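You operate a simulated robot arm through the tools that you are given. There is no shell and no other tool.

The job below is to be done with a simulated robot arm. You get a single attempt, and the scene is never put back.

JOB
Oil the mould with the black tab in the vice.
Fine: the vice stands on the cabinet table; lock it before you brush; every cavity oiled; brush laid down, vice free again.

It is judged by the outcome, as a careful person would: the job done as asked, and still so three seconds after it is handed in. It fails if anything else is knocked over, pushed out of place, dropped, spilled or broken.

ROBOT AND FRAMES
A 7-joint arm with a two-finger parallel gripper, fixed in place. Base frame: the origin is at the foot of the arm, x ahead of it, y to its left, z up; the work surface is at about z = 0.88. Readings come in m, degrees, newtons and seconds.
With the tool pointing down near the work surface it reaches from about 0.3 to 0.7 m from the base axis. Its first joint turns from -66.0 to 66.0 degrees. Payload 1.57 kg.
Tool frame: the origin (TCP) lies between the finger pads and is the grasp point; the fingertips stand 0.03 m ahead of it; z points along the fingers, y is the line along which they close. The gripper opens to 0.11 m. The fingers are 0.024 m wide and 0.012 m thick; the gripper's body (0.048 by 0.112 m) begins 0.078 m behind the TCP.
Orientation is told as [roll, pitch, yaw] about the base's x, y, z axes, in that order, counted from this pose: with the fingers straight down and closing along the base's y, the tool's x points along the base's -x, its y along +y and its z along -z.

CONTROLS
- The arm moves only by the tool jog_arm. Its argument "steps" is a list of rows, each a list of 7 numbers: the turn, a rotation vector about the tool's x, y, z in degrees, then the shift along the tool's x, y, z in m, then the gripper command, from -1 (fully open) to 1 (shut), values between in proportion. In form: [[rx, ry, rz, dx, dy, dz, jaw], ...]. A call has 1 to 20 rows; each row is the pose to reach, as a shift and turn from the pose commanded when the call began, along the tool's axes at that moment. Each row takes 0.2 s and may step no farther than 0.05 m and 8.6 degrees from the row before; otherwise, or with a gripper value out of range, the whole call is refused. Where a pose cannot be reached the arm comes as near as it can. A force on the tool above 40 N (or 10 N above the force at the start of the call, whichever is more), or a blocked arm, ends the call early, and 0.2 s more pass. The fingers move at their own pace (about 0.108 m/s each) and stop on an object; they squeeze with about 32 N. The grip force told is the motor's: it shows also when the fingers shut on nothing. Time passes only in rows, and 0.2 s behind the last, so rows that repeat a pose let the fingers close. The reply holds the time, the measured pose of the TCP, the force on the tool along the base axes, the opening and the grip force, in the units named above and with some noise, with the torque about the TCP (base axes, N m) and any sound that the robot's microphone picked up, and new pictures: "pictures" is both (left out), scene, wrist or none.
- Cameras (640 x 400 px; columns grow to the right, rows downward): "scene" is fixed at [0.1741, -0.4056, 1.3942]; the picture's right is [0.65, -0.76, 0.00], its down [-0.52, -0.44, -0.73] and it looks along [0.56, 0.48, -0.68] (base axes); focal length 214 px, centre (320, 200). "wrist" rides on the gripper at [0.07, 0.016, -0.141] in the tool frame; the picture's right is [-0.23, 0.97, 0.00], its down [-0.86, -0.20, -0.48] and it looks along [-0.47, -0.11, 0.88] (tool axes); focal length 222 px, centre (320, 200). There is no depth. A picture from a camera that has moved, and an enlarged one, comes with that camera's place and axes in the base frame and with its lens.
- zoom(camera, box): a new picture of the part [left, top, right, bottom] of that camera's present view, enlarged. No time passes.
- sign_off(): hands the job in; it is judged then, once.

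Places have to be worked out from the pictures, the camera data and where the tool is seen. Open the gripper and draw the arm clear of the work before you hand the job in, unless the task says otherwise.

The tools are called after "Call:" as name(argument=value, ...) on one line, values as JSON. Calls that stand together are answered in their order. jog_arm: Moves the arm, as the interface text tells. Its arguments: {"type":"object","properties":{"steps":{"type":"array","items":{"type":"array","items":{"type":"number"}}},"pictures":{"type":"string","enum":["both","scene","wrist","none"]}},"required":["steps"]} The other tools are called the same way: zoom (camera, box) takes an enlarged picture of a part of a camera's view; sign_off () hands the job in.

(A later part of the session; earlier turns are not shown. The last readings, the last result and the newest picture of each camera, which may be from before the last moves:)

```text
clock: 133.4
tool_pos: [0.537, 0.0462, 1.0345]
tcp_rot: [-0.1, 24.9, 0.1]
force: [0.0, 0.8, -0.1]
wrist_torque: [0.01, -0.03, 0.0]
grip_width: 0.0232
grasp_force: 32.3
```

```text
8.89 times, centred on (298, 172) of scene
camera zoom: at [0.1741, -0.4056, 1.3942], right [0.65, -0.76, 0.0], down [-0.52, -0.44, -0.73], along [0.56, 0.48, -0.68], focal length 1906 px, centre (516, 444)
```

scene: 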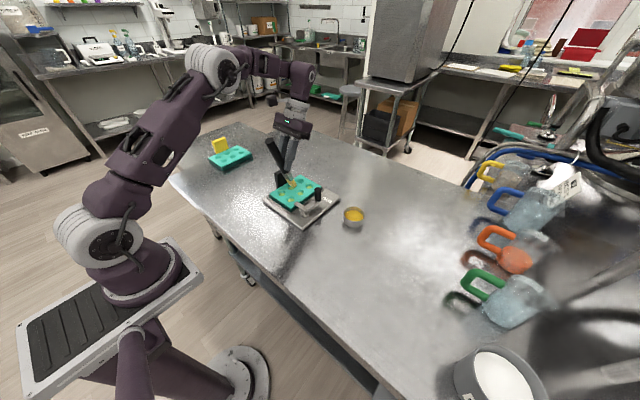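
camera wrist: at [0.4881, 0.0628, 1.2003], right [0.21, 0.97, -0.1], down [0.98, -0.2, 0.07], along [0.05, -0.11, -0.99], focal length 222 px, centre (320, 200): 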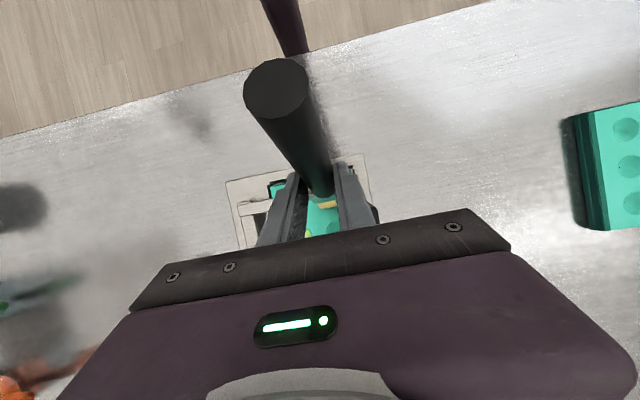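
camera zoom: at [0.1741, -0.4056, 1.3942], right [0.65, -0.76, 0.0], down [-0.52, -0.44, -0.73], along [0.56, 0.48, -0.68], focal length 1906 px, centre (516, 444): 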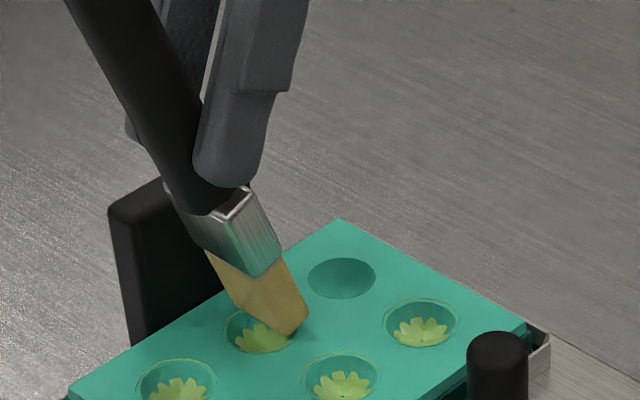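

The middle-left cavity is oiled (five done). For the last, far-left, I'll relax the pitch to 15° to stay within reach and move over it.

Call:
jog_arm(steps=[[0, 0, 0, 0.0085, 0, -0.0181, 1], [0, -4, 0, -0.001, 0, -0.026, 1], [0, -8, 0, -0.009, 0, -0.032, 1], [0, -10, 0, -0.0119, 0, -0.0337, 1], [0, -10, 0, -0.0119, 0, -0.0337, 1]], pictures="both")

Call:
zoom(camera="scene", box=[280, 145, 336, 190])

Call:
zoom(camera="wrist", box=[270, 120, 400, 245])

```text
clock: 134.6
tool_pos: [0.562, 0.0461, 1.0588]
tcp_rot: [-0.1, 15.0, 0.0]
force: [-0.3, 0.6, -0.3]
wrist_torque: [0.01, -0.01, -0.01]
grip_width: 0.0228
grasp_force: 32.1
camera wrist: at [0.5306, 0.0626, 1.2147], right [0.22, 0.97, -0.06], down [0.95, -0.2, 0.24], along [0.22, -0.11, -0.97], focal length 222 px, centre (320, 200)
```

scene: 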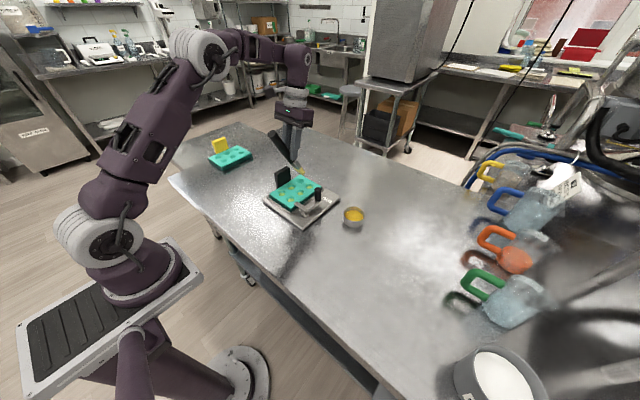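
wrist: 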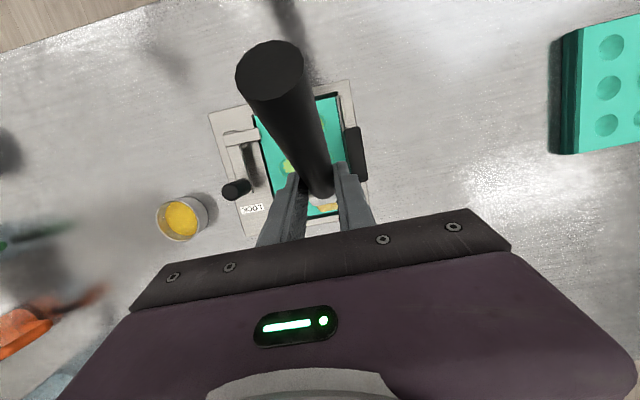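

```text
8.89 times, centred on (308, 168) of scene
camera zoom: at [0.1741, -0.4056, 1.3942], right [0.65, -0.76, 0.0], down [-0.52, -0.44, -0.73], along [0.56, 0.48, -0.68], focal length 1906 px, centre (427, 489)
```

zoom: 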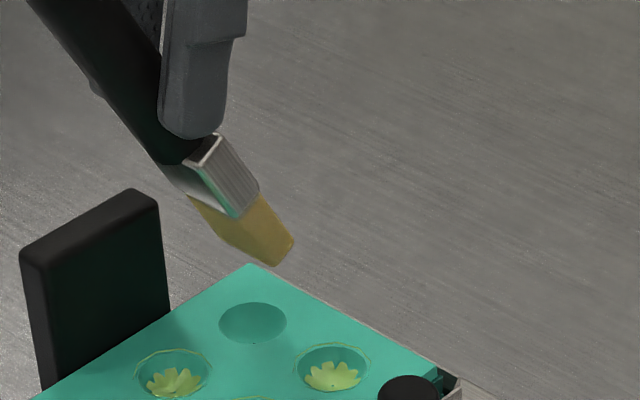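

```text
3.20 times, centred on (335, 182) of wrist
camera zoom: at [0.5306, 0.0626, 1.2147], right [0.22, 0.97, -0.06], down [0.95, -0.2, 0.24], along [0.22, -0.11, -0.97], focal length 711 px, centre (272, 256)
```

zoom: 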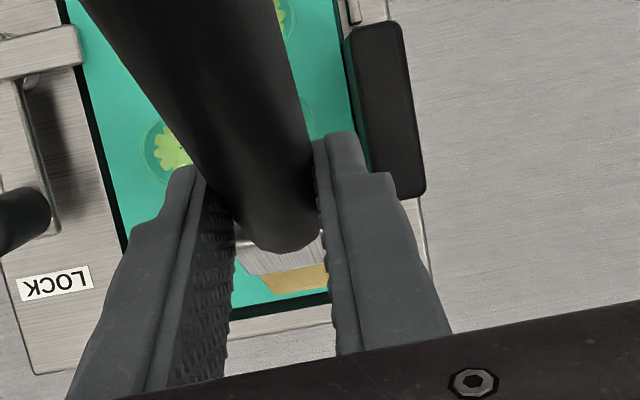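

Hovering over the far-left cavity. I'll lower about 22 mm and check the alignment.

Call:
jog_arm(steps=[[0, 0, 0, -0.0021, 0, 0.0077, 1], [0, 0, 0, -0.0041, 0, 0.0155, 1], [0, 0, 0, -0.0057, 0, 0.0212, 1], [0, 0, 0, -0.0057, 0, 0.0212, 1]], pictures="scene")

Call:
zoom(camera="scene", box=[280, 145, 336, 190])

```text
clock: 135.6
tool_pos: [0.5623, 0.0462, 1.0364]
tcp_rot: [0.0, 15.0, 0.0]
force: [0.2, 0.5, -0.7]
wrist_torque: [0.03, 0.03, -0.01]
grip_width: 0.0235
grasp_force: 31.9
```

scene: 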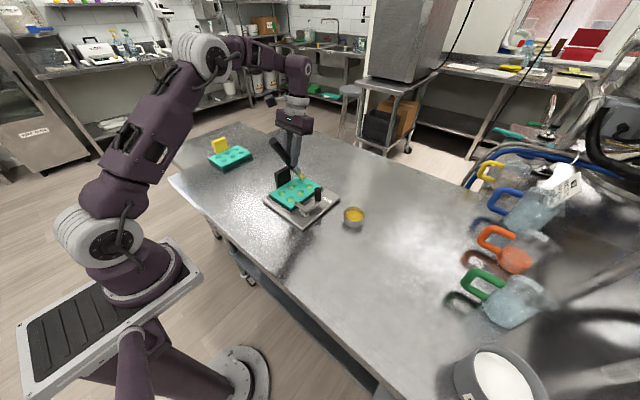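

```text
8.89 times, centred on (308, 168) of scene
camera zoom: at [0.1741, -0.4056, 1.3942], right [0.65, -0.76, 0.0], down [-0.52, -0.44, -0.73], along [0.56, 0.48, -0.68], focal length 1906 px, centre (427, 489)
```

zoom: 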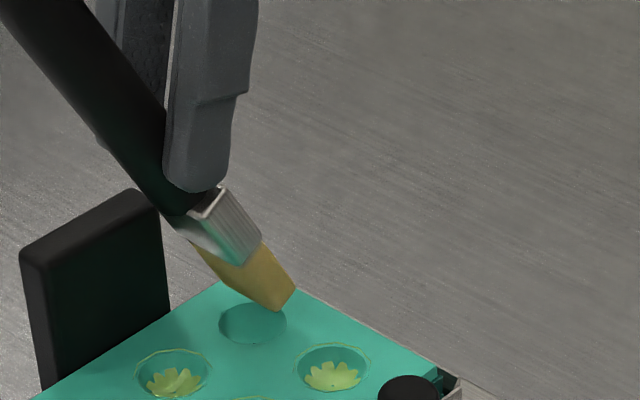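

Good. I'll lower further to contact.

Call:
jog_arm(steps=[[0, 0, 0, -0.0008, 0, 0.0029, 1], [0, 0, 0, -0.0015, 0, 0.0058, 1], [0, 0, 0, -0.0018, 0, 0.0068, 1]], pictures="none")

```text
clock: 136.4
tool_pos: [0.5626, 0.0459, 1.0302]
tcp_rot: [-0.1, 15.0, 0.0]
force: [0.0, 0.1, -0.2]
wrist_torque: [-0.01, 0.03, 0.0]
grip_width: 0.023
grasp_force: 32.3
```

Call:
jog_arm(steps=[[0, 0, 0, -0.0004, 0, 0.0014, 1], [0, 0, 0, -0.0008, 0, 0.0029, 1]], pictures="none")

```text
clock: 137.0
tool_pos: [0.5623, 0.0454, 1.0274]
tcp_rot: [0.0, 14.9, 0.0]
force: [-4.6, 1.1, 21.0]
wrist_torque: [0.07, -0.23, 0.03]
grip_width: 0.0232
grasp_force: 32.2
```

Contact. Now the circular scrub here.

Call:
jog_arm(steps=[[0, 0, 0, -0.002, 0, -0.0005, 1], [0, 0, 0, -0.0039, 0, -0.001, 1], [0, 0, 0, -0.0029, 0.004, -0.0008, 1], [0, 0, 0, 0, 0.005, 0, 1], [0, 0, 0, 0.0029, 0.004, 0.0008, 1], [0, 0, 0, 0.0039, 0, 0.001, 1], [0, 0, 0, 0.0029, -0.004, 0.0008, 1], [0, 0, 0, 0, -0.005, 0, 1], [0, 0, 0, -0.0029, -0.004, -0.0008, 1], [0, 0, 0, -0.0039, 0, -0.001, 1], [0, 0, 0, 0, 0, 0, 1]], pictures="scene")

Call:
zoom(camera="scene", box=[280, 145, 336, 190])

```text
clock: 139.4
tool_pos: [0.563, 0.0465, 1.0267]
tcp_rot: [0.0, 15.0, 0.0]
force: [2.0, -0.4, 2.1]
wrist_torque: [0.04, -0.26, 0.02]
grip_width: 0.0231
grasp_force: 32.1
```

scene: 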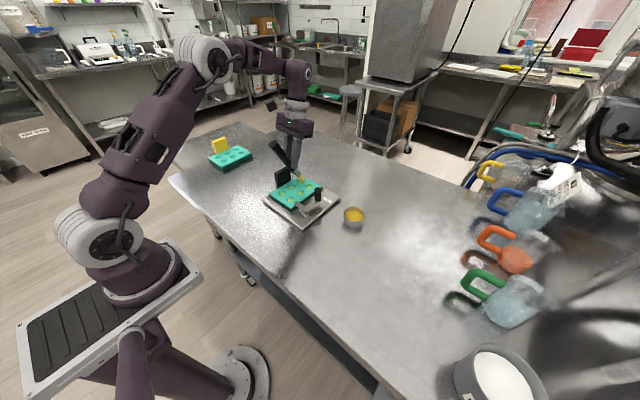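

```text
8.89 times, centred on (308, 168) of scene
camera zoom: at [0.1741, -0.4056, 1.3942], right [0.65, -0.76, 0.0], down [-0.52, -0.44, -0.73], along [0.56, 0.48, -0.68], focal length 1906 px, centre (427, 489)
```

zoom: 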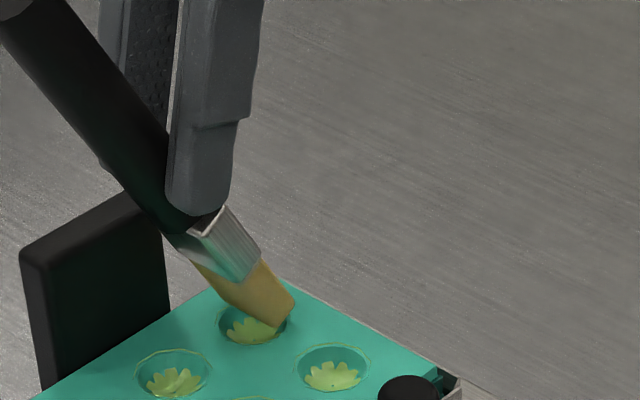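

The far-left cavity shows oil as well. I'll lift clear and check all six.

Call:
jog_arm(steps=[[0, 0, 0, 0.0026, 0, -0.0097, 1], [0, 0, 0, 0.0078, 0, -0.029, 1], [0, 0, 0, 0.0155, 0, -0.058, 1], [0, 0, 0, 0.03, 0, -0.075, 1], [0, 0, 0, 0.05, 0, -0.07, 1], [0, 0, 0, 0.08, 0, -0.065, 1], [0, 0, 0, 0.11, 0, -0.06, 1], [0, 0, 0, 0.14, 0, -0.055, 1], [0, 0, 0, 0.14, 0, -0.055, 1]], pictures="both")

Call:
zoom(camera="scene", box=[262, 165, 347, 225])

```text
clock: 141.4
tool_pos: [0.4404, 0.0449, 1.117]
tcp_rot: [0.2, 15.1, 0.0]
force: [-0.3, -0.7, -0.1]
wrist_torque: [0.01, -0.02, 0.03]
grip_width: 0.023
grasp_force: 31.8
camera wrist: at [0.4093, 0.062, 1.2723], right [0.22, 0.97, -0.06], down [0.95, -0.2, 0.24], along [0.22, -0.11, -0.97], focal length 222 px, centre (320, 200)
```

scene: 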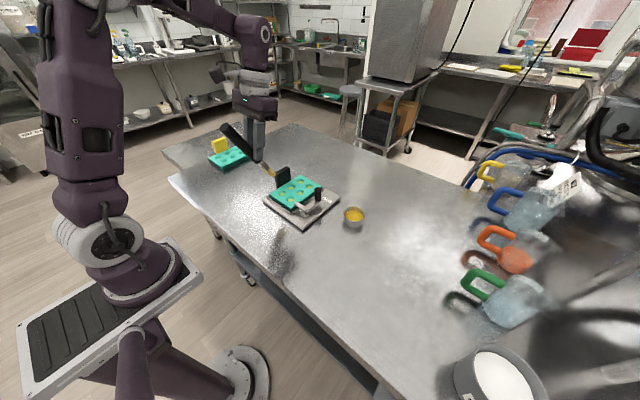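
wrist: 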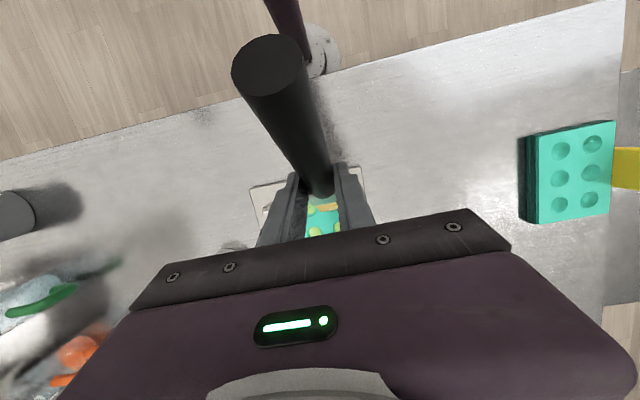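

```text
6.67 times, centred on (304, 195) of scene
camera zoom: at [0.1741, -0.4056, 1.3942], right [0.65, -0.76, 0.0], down [-0.52, -0.44, -0.73], along [0.56, 0.48, -0.68], focal length 1430 px, centre (423, 233)
```

zoom: 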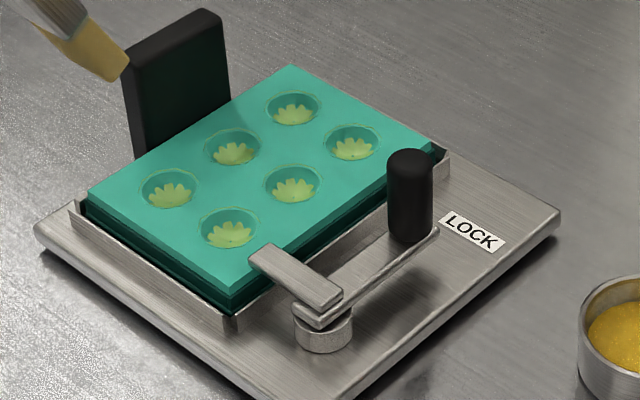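

All six cavities are oiled. Next is laying the brush down, so I'll measure its current angle in the gripper.

Call:
zoom(camera="scene", box=[205, 100, 305, 190])

```text
4.44 times, centred on (255, 145) of scene
camera zoom: at [0.1741, -0.4056, 1.3942], right [0.65, -0.76, 0.0], down [-0.52, -0.44, -0.73], along [0.56, 0.48, -0.68], focal length 953 px, centre (609, 444)
```

zoom: 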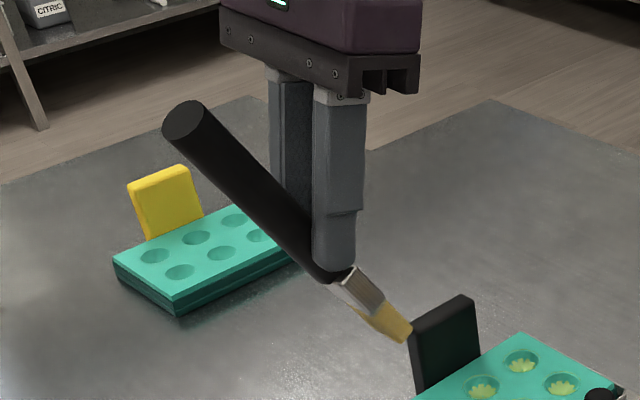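

The brush now sits at about 46° in hand, gripped near the ferrule. I'll go upright, yaw it to point +y, and bring it over the free spot at x≈0.37.

Call:
jog_arm(steps=[[0, -4, 0, 0.0105, -0.024, -0.0006, 1], [0, -8, 0, 0.021, -0.048, -0.0011, 1], [0, -12, 0, 0.0315, -0.072, -0.0017, 1], [0, -15, 0, 0.042, -0.095, -0.0022, 1], [0, -15, 0, 0.042, -0.095, -0.0022, 1]], pictures="none")

Call:
jog_arm(steps=[[0, 0, -7.5, 0.0025, 0, 0, 1], [0, 0, -15, 0.005, 0, 0, 1], [0, 0, -22.5, 0.0075, 0, 0, 1], [0, 0, -30, 0.01, 0, 0, 1], [0, 0, -37.5, 0.0125, 0, 0, 1], [0, 0, -45, 0.015, 0, 0, 1], [0, 0, -52.5, 0.0175, 0, 0, 1], [0, 0, -60, 0.02, 0, 0, 1], [0, 0, -67.5, 0.0225, 0, 0, 1], [0, 0, -75, 0.025, 0, 0, 1], [0, 0, -82.5, 0.0275, 0, 0, 1], [0, 0, -90, 0.03, 0, 0, 1], [0, 0, -90, 0.03, 0, 0, 1]], pictures="both")

```text
clock: 142.6
tool_pos: [0.4025, -0.0499, 1.1297]
tcp_rot: [-0.1, 0.0, 0.0]
force: [-0.8, 0.6, -0.2]
wrist_torque: [-0.01, 0.0, 0.0]
grip_width: 0.0227
grasp_force: 32.6
```

```text
clock: 145.4
tool_pos: [0.3706, -0.0489, 1.1288]
tcp_rot: [0.0, 0.0, 90.1]
force: [0.3, -0.6, -0.3]
wrist_torque: [-0.02, -0.02, -0.02]
grip_width: 0.023
grasp_force: 31.8
camera wrist: at [0.3537, -0.1183, 1.2724], right [-0.97, 0.23, 0.0], down [0.2, 0.86, 0.48], along [0.11, 0.47, -0.88], focal length 222 px, centre (320, 200)
```

scene: 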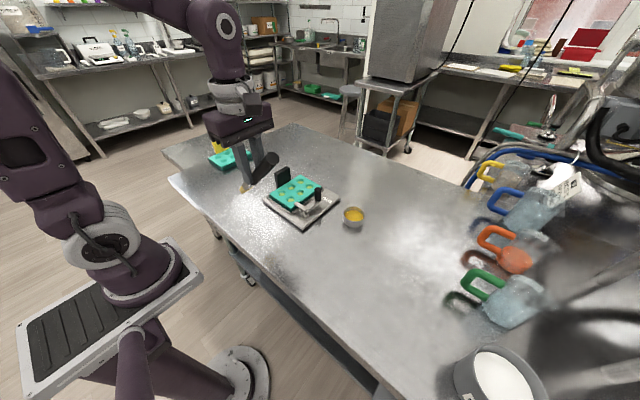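
wrist: 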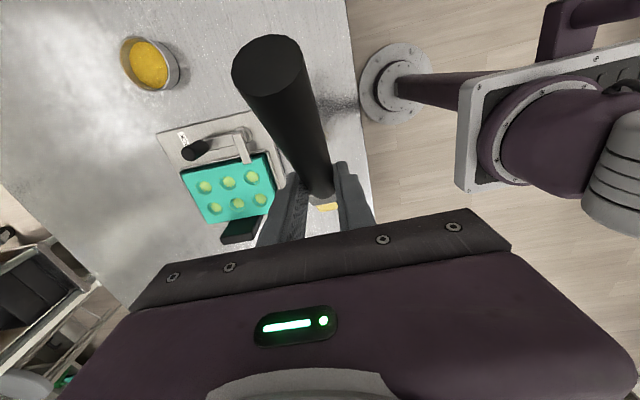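

I'll tilt −46° to bring the brush horizontal and lower toward the table.

Call:
jog_arm(steps=[[0, -7.7, 0, 0, 0, 0.015, 1], [0, -15.4, 0, 0, 0, 0.035, 1], [0, -23.1, 0, 0, 0, 0.06, 1], [0, -30.8, 0, 0, 0, 0.09, 1], [0, -38.5, 0, 0, 0, 0.12, 1], [0, -46, 0, 0, 0, 0.15, 1], [0, -46, 0, 0, 0, 0.18, 1], [0, -46, 0, 0, 0, 0.192, 1], [0, -46, 0, 0, 0, 0.192, 1]], pictures="both")

Call:
zoom(camera="scene", box=[220, 180, 340, 280])

```text
clock: 147.4
tool_pos: [0.3721, -0.0495, 0.9362]
tcp_rot: [-0.1, -45.9, 90.0]
force: [0.1, -0.5, -1.2]
wrist_torque: [0.01, -0.02, 0.01]
grip_width: 0.023
grasp_force: 31.9
camera wrist: at [0.354, -0.1994, 0.9857], right [-0.97, 0.16, 0.16], down [0.2, 0.25, 0.95], along [0.11, 0.96, -0.27], focal length 222 px, centre (320, 200)
```

scene: 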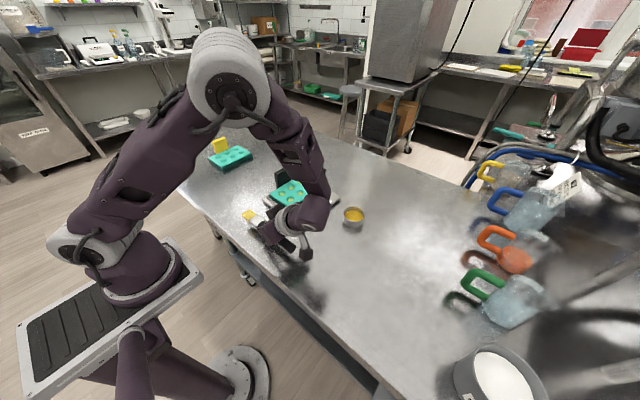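
wrist: 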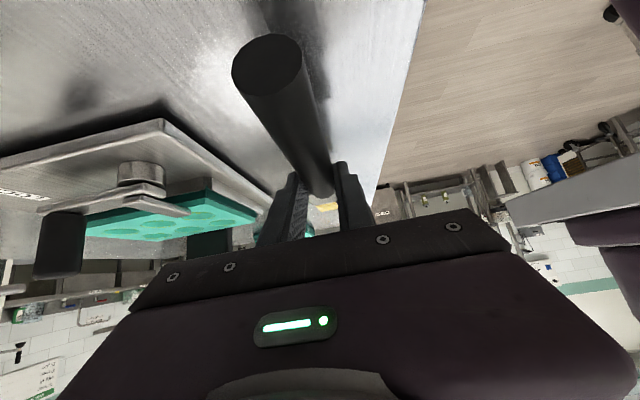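

```text
4.00 times, centred on (280, 230) of scene
camera zoom: at [0.1741, -0.4056, 1.3942], right [0.65, -0.76, 0.0], down [-0.52, -0.44, -0.73], along [0.56, 0.48, -0.68], focal length 858 px, centre (480, 80)
```

zoom: 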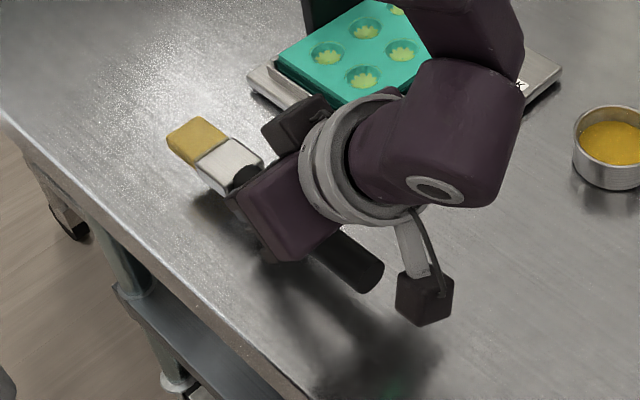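

Level above the table. I'll lower gently until touching.

Call:
jog_arm(steps=[[0, 0, 0, 0.005, 0, 0.0049, 1], [0, 0, 0, 0.0094, 0, 0.009, 1], [0, 0, 0, 0.0122, 0, 0.0118, 1], [0, 0, 0, 0.0137, 0, 0.0132, 1]], pictures="none")

```text
clock: 148.4
tool_pos: [0.3708, -0.0499, 0.9176]
tcp_rot: [0.0, -46.0, 90.1]
force: [0.6, -0.8, -0.6]
wrist_torque: [0.0, 0.01, 0.0]
grip_width: 0.0229
grasp_force: 32.2
```

Call:
jog_arm(steps=[[0, 0, 0, 0.0007, 0, 0.0007, 1], [0, 0, 0, 0.0014, 0, 0.0014, 1], [0, 0, 0, 0.0018, 0, 0.0017, 1]], pictures="scene")

Call:
zoom(camera="scene", box=[230, 200, 310, 265])

```text
clock: 149.2
tool_pos: [0.3702, -0.0498, 0.9165]
tcp_rot: [0.0, -46.0, 90.0]
force: [0.5, 0.1, -0.6]
wrist_torque: [0.02, 0.01, -0.01]
grip_width: 0.0229
grasp_force: 32.0
```

scene: 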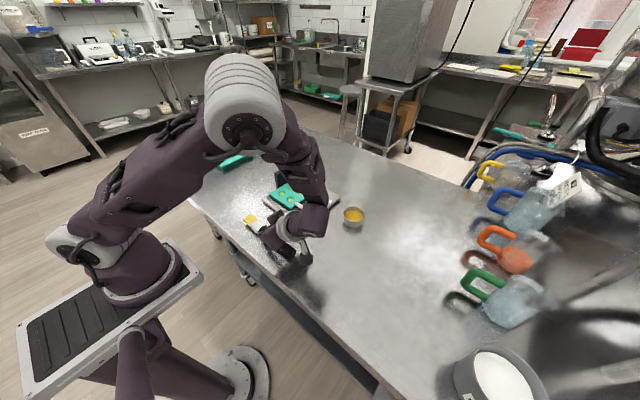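

```text
6.15 times, centred on (270, 232) of scene
camera zoom: at [0.1741, -0.4056, 1.3942], right [0.65, -0.76, 0.0], down [-0.52, -0.44, -0.73], along [0.56, 0.48, -0.68], focal length 1320 px, centre (628, 0)
```

zoom: 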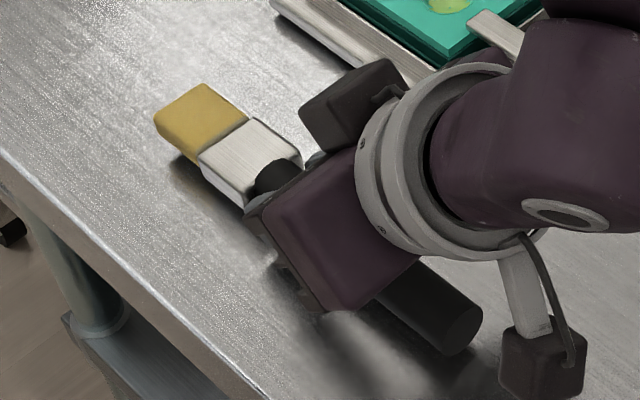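

Call:
jog_arm(steps=[[0, 0, 0, 0.0007, 0, 0.0007, 1], [0, 0, 0, 0.0014, 0, 0.0014, 1]], pictures="none")

```text
clock: 149.8
tool_pos: [0.3717, -0.049, 0.9148]
tcp_rot: [0.0, -46.0, 90.1]
force: [0.0, -0.1, -0.6]
wrist_torque: [0.01, 0.06, -0.01]
grip_width: 0.0229
grasp_force: 32.6
```

Call:
jog_arm(steps=[[0, 0, 0, 0.0007, 0, 0.0007, 1], [0, 0, 0, 0.0014, 0, 0.0014, 1]], pictures="none")

```text
clock: 150.4
tool_pos: [0.3721, -0.0482, 0.913]
tcp_rot: [0.0, -45.9, 90.0]
force: [0.3, -0.4, -0.4]
wrist_torque: [0.0, -0.02, 0.04]
grip_width: 0.0231
grasp_force: 32.0
```

Call:
jog_arm(steps=[[0, 0, 0, 0.0007, 0, 0.0007, 1], [0, 0, 0, 0.0011, 0, 0.001, 1]], pictures="none")

```text
clock: 151.0
tool_pos: [0.3722, -0.0491, 0.9107]
tcp_rot: [0.0, -46.0, 89.9]
force: [0.3, -0.1, 0.5]
wrist_torque: [0.03, 0.03, -0.01]
grip_width: 0.023
grasp_force: 31.9
```

It's at table level with slight contact. I'll open the fingers gently to set the brush down.

Call:
jog_arm(steps=[[0, 0, 0, 0, 0, 0, 0.6], [0, 0, 0, 0, 0, 0, 0.4], [0, 0, 0, 0, 0, 0, 0.1], [0, 0, 0, 0, 0, 0, -0.1], [0, 0, 0, 0, 0, 0, -0.1]], pictures="both")

Call:
zoom(camera="scene", box=[230, 200, 310, 265])

Call:
zoom(camera="wrist", box=[200, 20, 440, 240])

```text
clock: 152.2
tool_pos: [0.372, -0.0486, 0.9104]
tcp_rot: [-0.1, -46.0, 90.1]
force: [-0.6, 0.5, -0.1]
wrist_torque: [0.0, -0.02, 0.0]
grip_width: 0.0605
grasp_force: 0.1
camera wrist: at [0.3536, -0.1987, 0.9599], right [-0.97, 0.16, 0.16], down [0.2, 0.25, 0.95], along [0.11, 0.96, -0.27], focal length 222 px, centre (320, 200)
```

scene: 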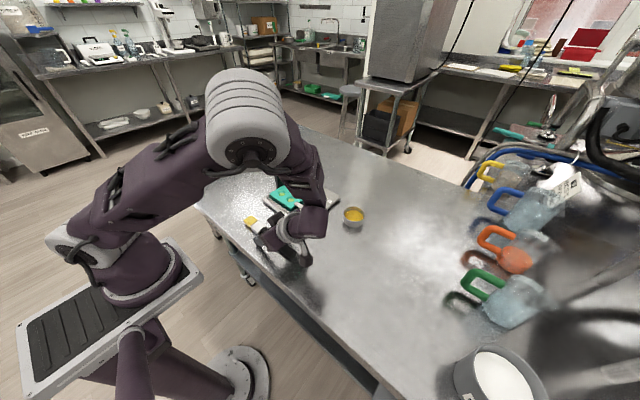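
wrist: 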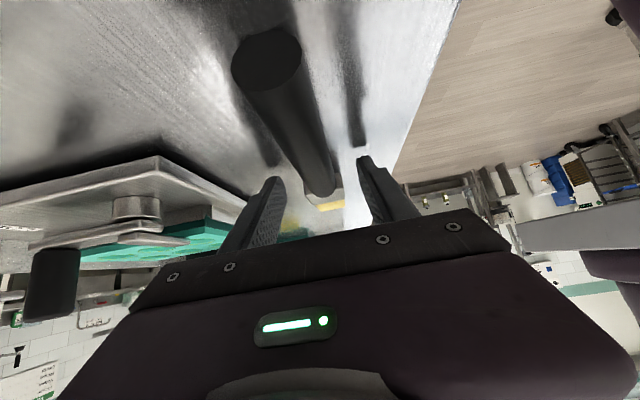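

```text
6.15 times, centred on (270, 232) of scene
camera zoom: at [0.1741, -0.4056, 1.3942], right [0.65, -0.76, 0.0], down [-0.52, -0.44, -0.73], along [0.56, 0.48, -0.68], focal length 1320 px, centre (628, 0)
```

zoom: 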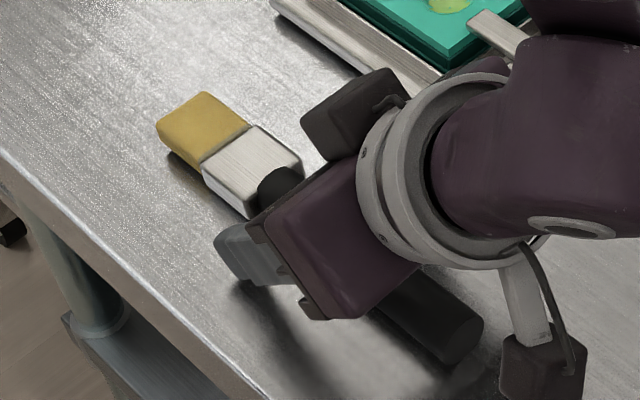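

```text
1.82 times, centred on (320, 130) of wrist
camera zoom: at [0.3536, -0.1987, 0.9599], right [-0.97, 0.16, 0.16], down [0.2, 0.25, 0.95], along [0.11, 0.96, -0.27], focal length 404 px, centre (320, 327)
```

zoom: 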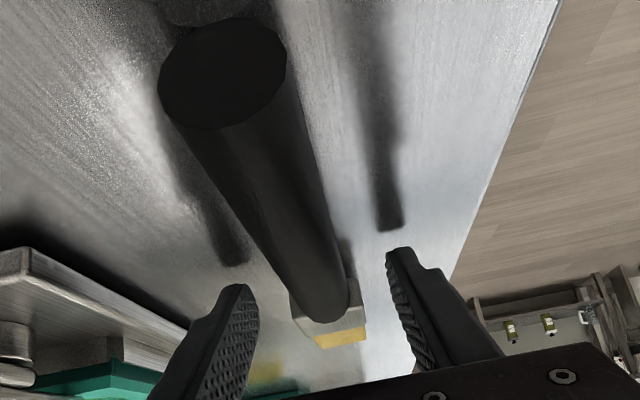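

The brush rests on the table. I'll rise straight up, then return upright and head for the lever.

Call:
jog_arm(steps=[[0, 0, 0, -0.0072, 0, -0.0069, -0.1], [0, 0, 0, -0.0288, 0, -0.0278, -0.1], [0, 0, 0, -0.0575, 0, -0.0556, -0.1], [0, 7.7, 0, -0.0791, 0, -0.0764, -0.1], [0, 15.4, 0, -0.1007, 0, -0.0973, -0.1], [0, 23.1, 0, -0.1223, 0, -0.1181, -0.1], [0, 30.8, 0, -0.1439, 0, -0.1389, -0.1], [0, 38.5, 0, -0.1439, 0, -0.1389, -0.1], [0, 46, 0, -0.1439, 0, -0.1389, -0.1], [0, 46, 0, -0.1439, 0, -0.1389, -0.1]], pictures="both")

Call:
zoom(camera="scene", box=[230, 170, 350, 265])

Call:
zoom(camera="wrist", box=[130, 0, 380, 220])

```text
clock: 154.4
tool_pos: [0.3711, -0.0488, 1.1107]
tcp_rot: [0.0, 0.0, 90.0]
force: [0.6, 1.7, 0.0]
wrist_torque: [0.01, 0.01, 0.0]
grip_width: 0.0605
grasp_force: 0.0
camera wrist: at [0.3534, -0.1179, 1.2536], right [-0.97, 0.23, 0.0], down [0.2, 0.86, 0.48], along [0.11, 0.46, -0.88], focal length 222 px, centre (320, 200)
```

scene: 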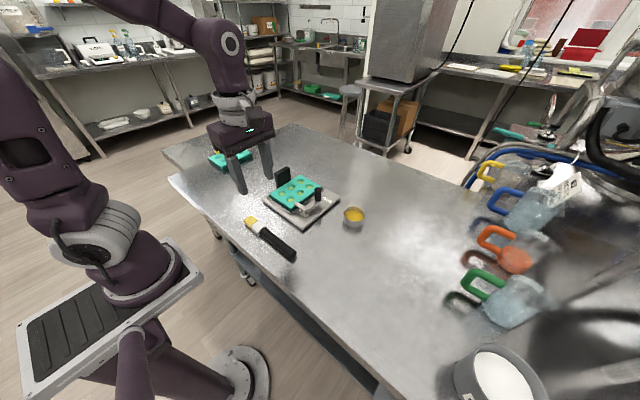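
wrist: 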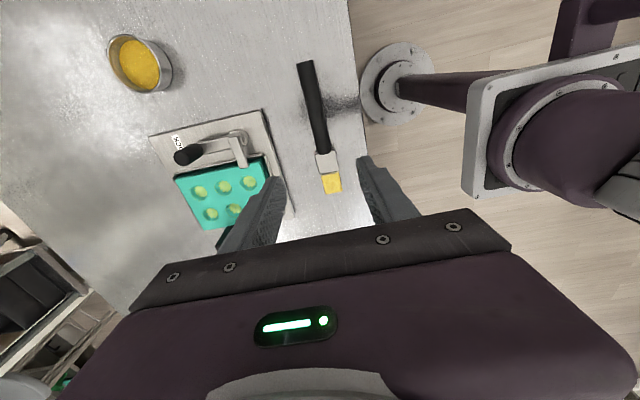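

```text
4.21 times, centred on (290, 218) of scene
camera zoom: at [0.1741, -0.4056, 1.3942], right [0.65, -0.76, 0.0], down [-0.52, -0.44, -0.73], along [0.56, 0.48, -0.68], focal length 903 px, centre (446, 126)
```

zoom: 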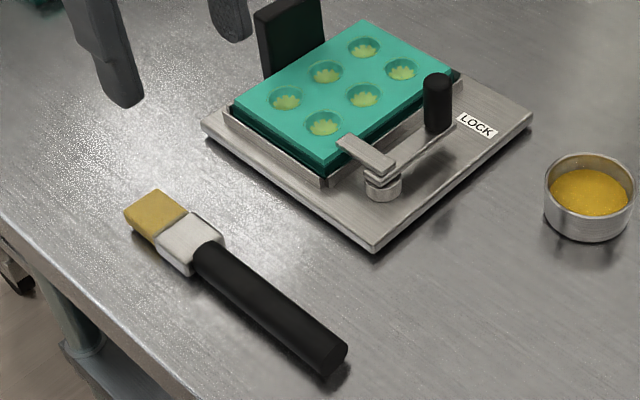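

```text
1.82 times, centred on (255, 110) of wrist
camera zoom: at [0.3534, -0.1179, 1.2536], right [-0.97, 0.23, 0.0], down [0.2, 0.86, 0.48], along [0.11, 0.46, -0.88], focal length 404 px, centre (438, 364)
```

zoom: 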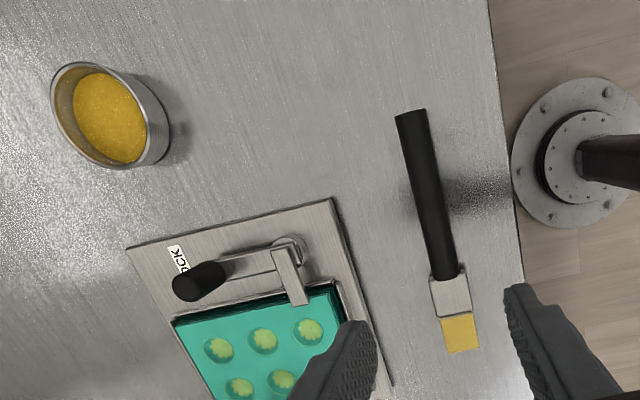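

The brush is laid down. Now I'll free the vice by gripping the knob at about (0.558, −0.069) again and turning the lever back. First I'll move above it.

Call:
jog_arm(steps=[[0, 0, 5.6, 0.004, -0.0374, 0.01, 0], [0, 0, 11.2, 0.008, -0.0748, 0.02, 0], [0, 0, 16.8, 0.012, -0.1122, 0.03, 0], [0, 0, 22.4, 0.016, -0.1496, 0.04, 0], [0, 0, 28, 0.02, -0.187, 0.05, 0], [0, 0, 28, 0.02, -0.187, 0.05, 0]], pictures="both")

Call:
zoom(camera="wrist", box=[220, 60, 420, 230])

Call:
zoom(camera="scene", box=[270, 150, 370, 230])

```text
clock: 155.8
tool_pos: [0.5586, -0.0696, 1.0606]
tcp_rot: [0.0, 0.0, 61.8]
force: [0.2, 0.2, -0.5]
wrist_torque: [-0.01, 0.0, 0.0]
grip_width: 0.055
grasp_force: 0.1
camera wrist: at [0.5103, -0.1235, 1.2025], right [-0.75, 0.66, 0.0], down [0.58, 0.66, 0.48], along [0.32, 0.36, -0.88], focal length 222 px, centre (320, 200)
```

scene: 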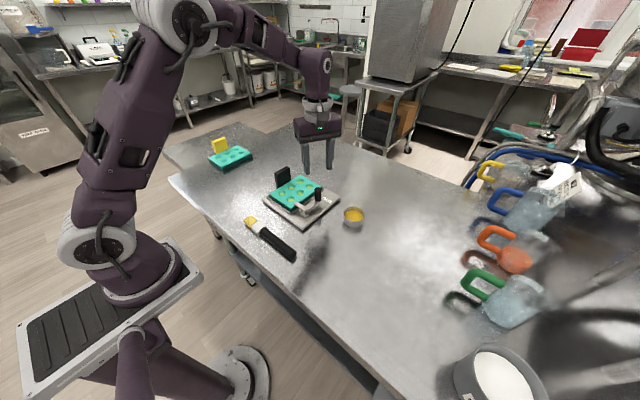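
wrist: 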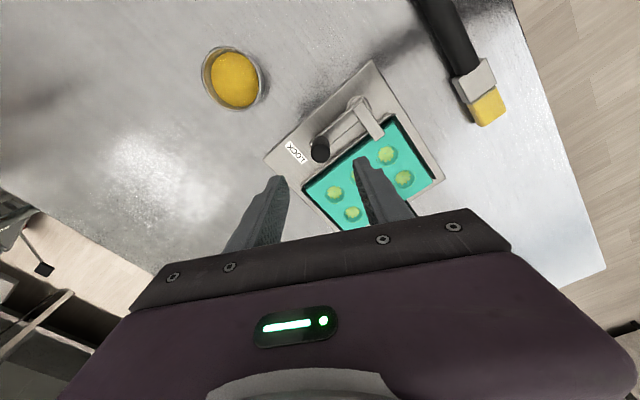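

```text
2.35 times, centred on (320, 145) of wrist
camera zoom: at [0.5103, -0.1235, 1.2025], right [-0.75, 0.66, 0.0], down [0.58, 0.66, 0.48], along [0.32, 0.36, -0.88], focal length 523 px, centre (320, 329)
```

zoom: 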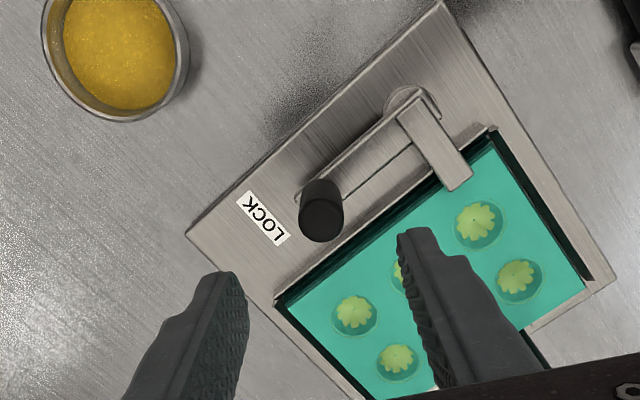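

```text
5.00 times, centred on (320, 190) of scene
camera zoom: at [0.1741, -0.4056, 1.3942], right [0.65, -0.76, 0.0], down [-0.52, -0.44, -0.73], along [0.56, 0.48, -0.68], focal length 1072 px, centre (320, 250)
```

zoom: 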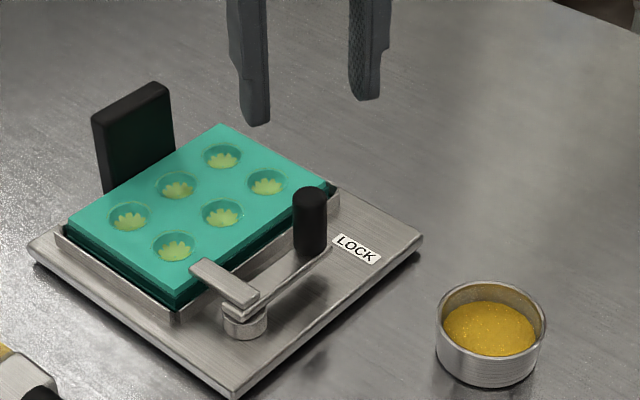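

The knob reads (0.556, −0.070), centred under the gripper. I'll descend around it to TCP z≈0.959.

Call:
jog_arm(steps=[[0, 0, 0, 0.0009, 0.0018, 0.035, 0], [0, 0, 0, 0.0009, 0.0018, 0.065, 0], [0, 0, 0, 0.0009, 0.0018, 0.088, 0], [0, 0, 0, 0.0009, 0.0018, 0.1, 0], [0, 0, 0, 0.0009, 0.0018, 0.1, 0]], pictures="both")

Call:
zoom(camera="wrist", box=[220, 60, 420, 230])

```text
clock: 157.0
tool_pos: [0.5562, -0.0697, 0.9604]
tcp_rot: [0.0, 0.1, 62.1]
force: [0.9, 0.0, -0.1]
wrist_torque: [-0.01, 0.01, 0.0]
grip_width: 0.0548
grasp_force: 0.0
camera wrist: at [0.5082, -0.1228, 1.1025], right [-0.75, 0.66, 0.0], down [0.58, 0.66, 0.48], along [0.31, 0.36, -0.88], focal length 222 px, centre (320, 200)
```

scene: 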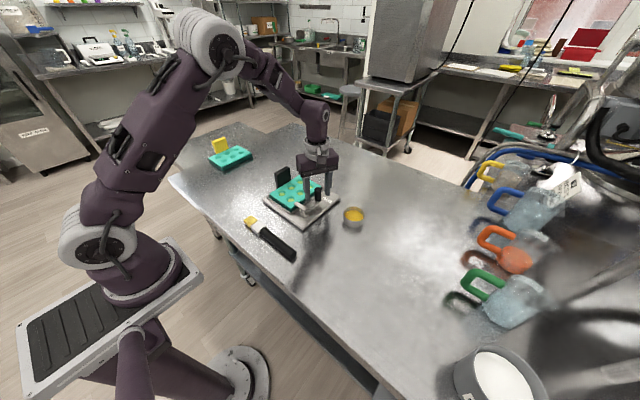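
wrist: 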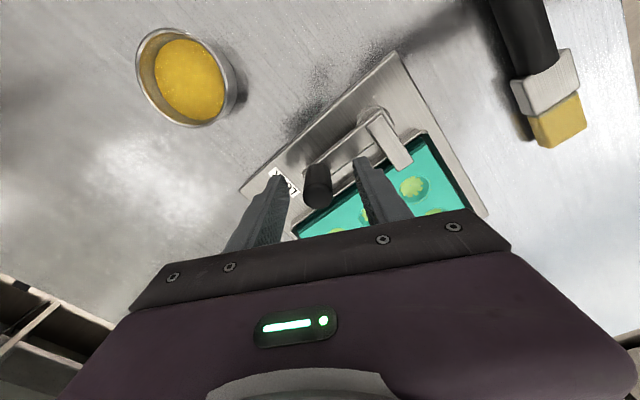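

```text
2.35 times, centred on (320, 145) of wrist
camera zoom: at [0.5082, -0.1228, 1.1025], right [-0.75, 0.66, 0.0], down [0.58, 0.66, 0.48], along [0.31, 0.36, -0.88], focal length 523 px, centre (320, 329)
```

zoom: 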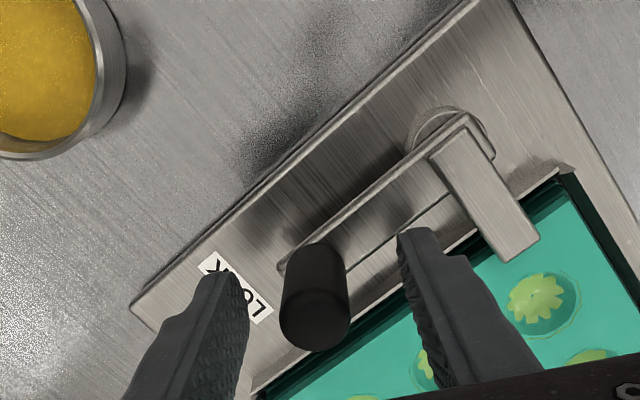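

The knob is between the fingers. I'll close on it.

Call:
jog_arm(steps=[[0, 0, 0, 0, 0, 0, 0.4], [0, 0, 0, 0, 0, 0, 0.8], [0, 0, 0, 0, 0, 0, 1], [0, 0, 0, 0, 0, 0, 1], [0, 0, 0, 0, 0, 0, 1]], pictures="none")

```text
clock: 158.2
tool_pos: [0.558, -0.071, 0.9615]
tcp_rot: [-0.2, 0.0, 62.0]
force: [19.8, -11.1, -0.2]
wrist_torque: [0.38, 0.0, -0.07]
grip_width: 0.0215
grasp_force: 32.5
```

Gripped with some side load because the knob is about 2 mm off my centre. I'll relieve that and swing the lever back clockwise, the first 24°.

Call:
jog_arm(steps=[[0, 0, 0, 0, -0.0021, 0, 1], [0, 0, 4.1, 0.0042, -0.0039, 0, 1], [0, 0, 8.1, 0.0084, -0.0053, 0, 1], [0, 0, 12.1, 0.0127, -0.0064, 0, 1], [0, 0, 16.1, 0.0171, -0.0073, 0, 1], [0, 0, 20.1, 0.0214, -0.0078, 0, 1], [0, 0, 24.1, 0.0259, -0.0081, 0, 1]], pictures="both")

Call:
zoom(camera="scene", box=[262, 150, 362, 240])

```text
clock: 159.8
tool_pos: [0.5522, -0.0946, 0.9607]
tcp_rot: [0.1, 0.0, 37.9]
force: [6.4, -0.9, -0.3]
wrist_torque: [0.36, -0.72, -0.11]
grip_width: 0.0216
grasp_force: 31.9
camera wrist: at [0.4851, -0.125, 1.103], right [-0.42, 0.91, 0.0], down [0.8, 0.37, 0.48], along [0.43, 0.2, -0.88], focal length 222 px, centre (320, 200)
```

scene: 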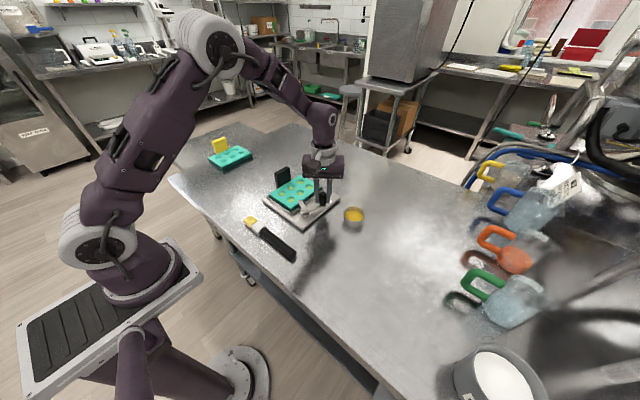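
wrist: 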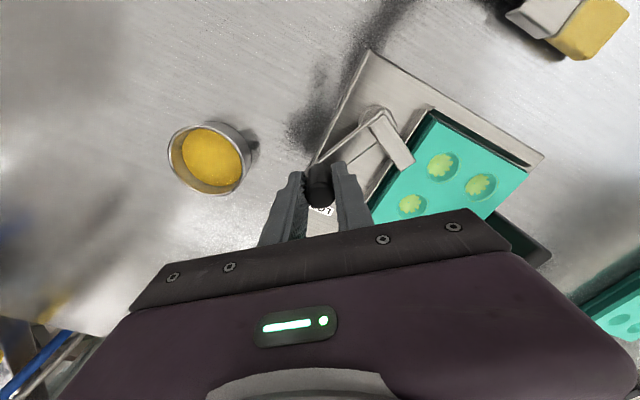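

```text
4.44 times, centred on (312, 195) of scene
camera zoom: at [0.1743, -0.4056, 1.3942], right [0.65, -0.76, 0.0], down [-0.52, -0.44, -0.73], along [0.56, 0.48, -0.68], focal length 953 px, centre (356, 222)
```

zoom: 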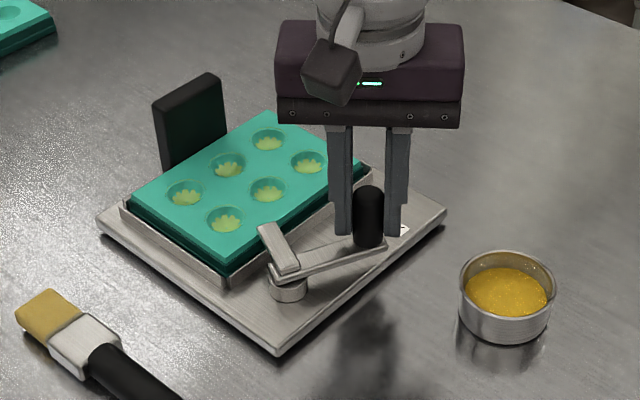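

The lever is swinging freely and the vice isn't moving. I'll continue to about its original free angle.

Call:
jog_arm(steps=[[0, 0, 4, 0.0038, -0.0022, 0, 1], [0, 0, 8, 0.0082, -0.0036, 0, 1], [0, 0, 12, 0.0125, -0.0049, 0, 1], [0, 0, 16, 0.0169, -0.0057, 0, 1], [0, 0, 20, 0.0213, -0.0062, 0, 1], [0, 0, 24, 0.0257, -0.0065, 0, 1], [0, 0, 28, 0.0302, -0.0063, 0, 1], [0, 0, 32, 0.0348, -0.006, 0, 1]], pictures="both")

Call:
zoom(camera="scene", box=[262, 150, 362, 240])

```text
clock: 161.6
tool_pos: [0.5269, -0.1207, 0.9608]
tcp_rot: [0.1, 0.0, 5.8]
force: [0.1, 6.6, -0.2]
wrist_torque: [-0.06, -0.28, -0.26]
grip_width: 0.0219
grasp_force: 31.7
camera wrist: at [0.4552, -0.1116, 1.103], right [0.13, 0.99, 0.0], down [0.87, -0.11, 0.48], along [0.47, -0.06, -0.88], focal length 222 px, centre (320, 200)
```

scene: 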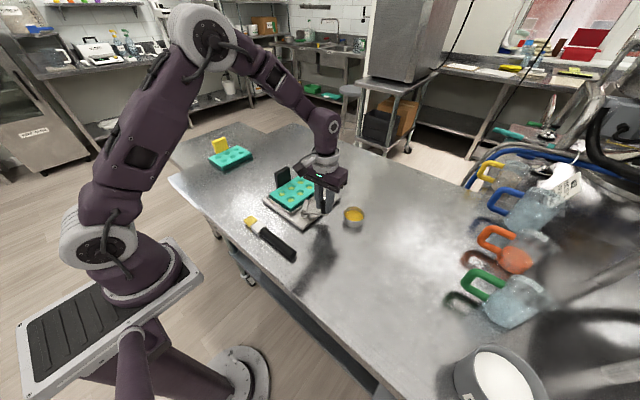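
wrist: 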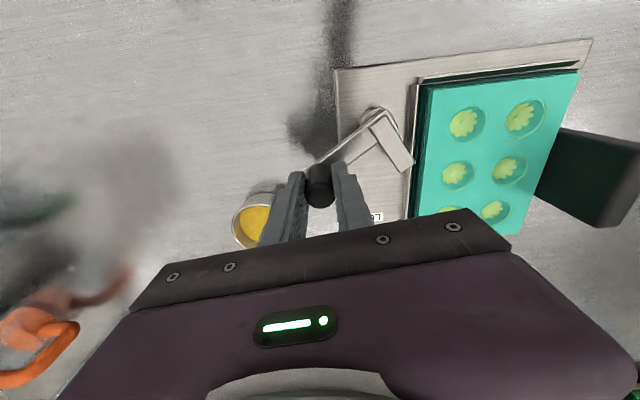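

```text
4.44 times, centred on (312, 195) of scene
camera zoom: at [0.1742, -0.4054, 1.3943], right [0.65, -0.76, 0.0], down [-0.52, -0.44, -0.73], along [0.56, 0.48, -0.68], focal length 953 px, centre (356, 222)
```

zoom: 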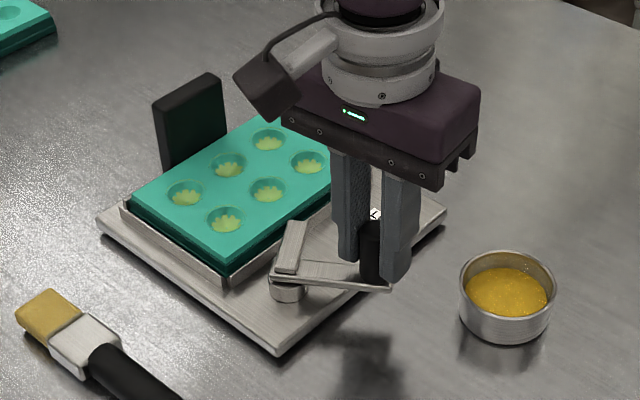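

The lever is at about −58°, essentially its original free angle. I'll nudge 3° further to make sure it reaches the free end, watching the force.

Call:
jog_arm(steps=[[0, 0, 1.5, 0.0016, -0.0004, 0, 1], [0, 0, 3, 0.0032, -0.0009, 0, 1], [0, 0, 3, 0.0032, -0.0009, 0, 1]], pictures="none")

```text
clock: 162.4
tool_pos: [0.5242, -0.1224, 0.9604]
tcp_rot: [0.1, -0.1, 2.9]
force: [2.6, 5.5, 0.4]
wrist_torque: [-0.09, 0.61, 0.17]
grip_width: 0.0217
grasp_force: 31.9
```

Call:
jog_arm(steps=[[0, 0, 1.5, 0.0015, -0.0005, 0, 1], [0, 0, 3, 0.0031, -0.001, 0, 1], [0, 0, 3, 0.0031, -0.001, 0, 1]], pictures="scene")

Call:
zoom(camera="scene", box=[262, 150, 362, 240])

```text
clock: 163.2
tool_pos: [0.5221, -0.1236, 0.9612]
tcp_rot: [0.1, -0.1, -0.1]
force: [10.2, 14.4, -0.3]
wrist_torque: [-0.08, -0.64, 0.04]
grip_width: 0.0215
grasp_force: 32.0
```

scene: 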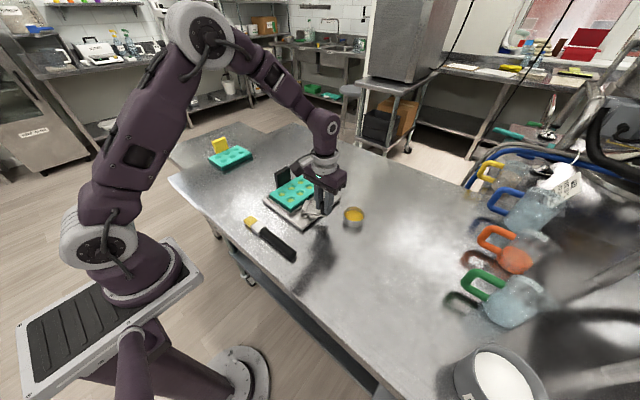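

```text
4.44 times, centred on (312, 195) of scene
camera zoom: at [0.1745, -0.4052, 1.3943], right [0.65, -0.76, 0.0], down [-0.52, -0.44, -0.73], along [0.56, 0.48, -0.68], focal length 953 px, centre (356, 222)
```

zoom: 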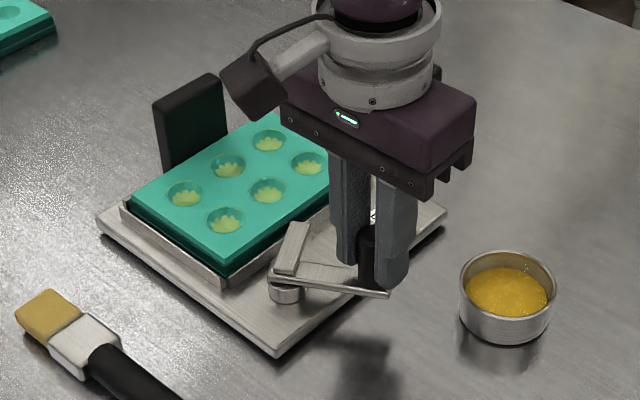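

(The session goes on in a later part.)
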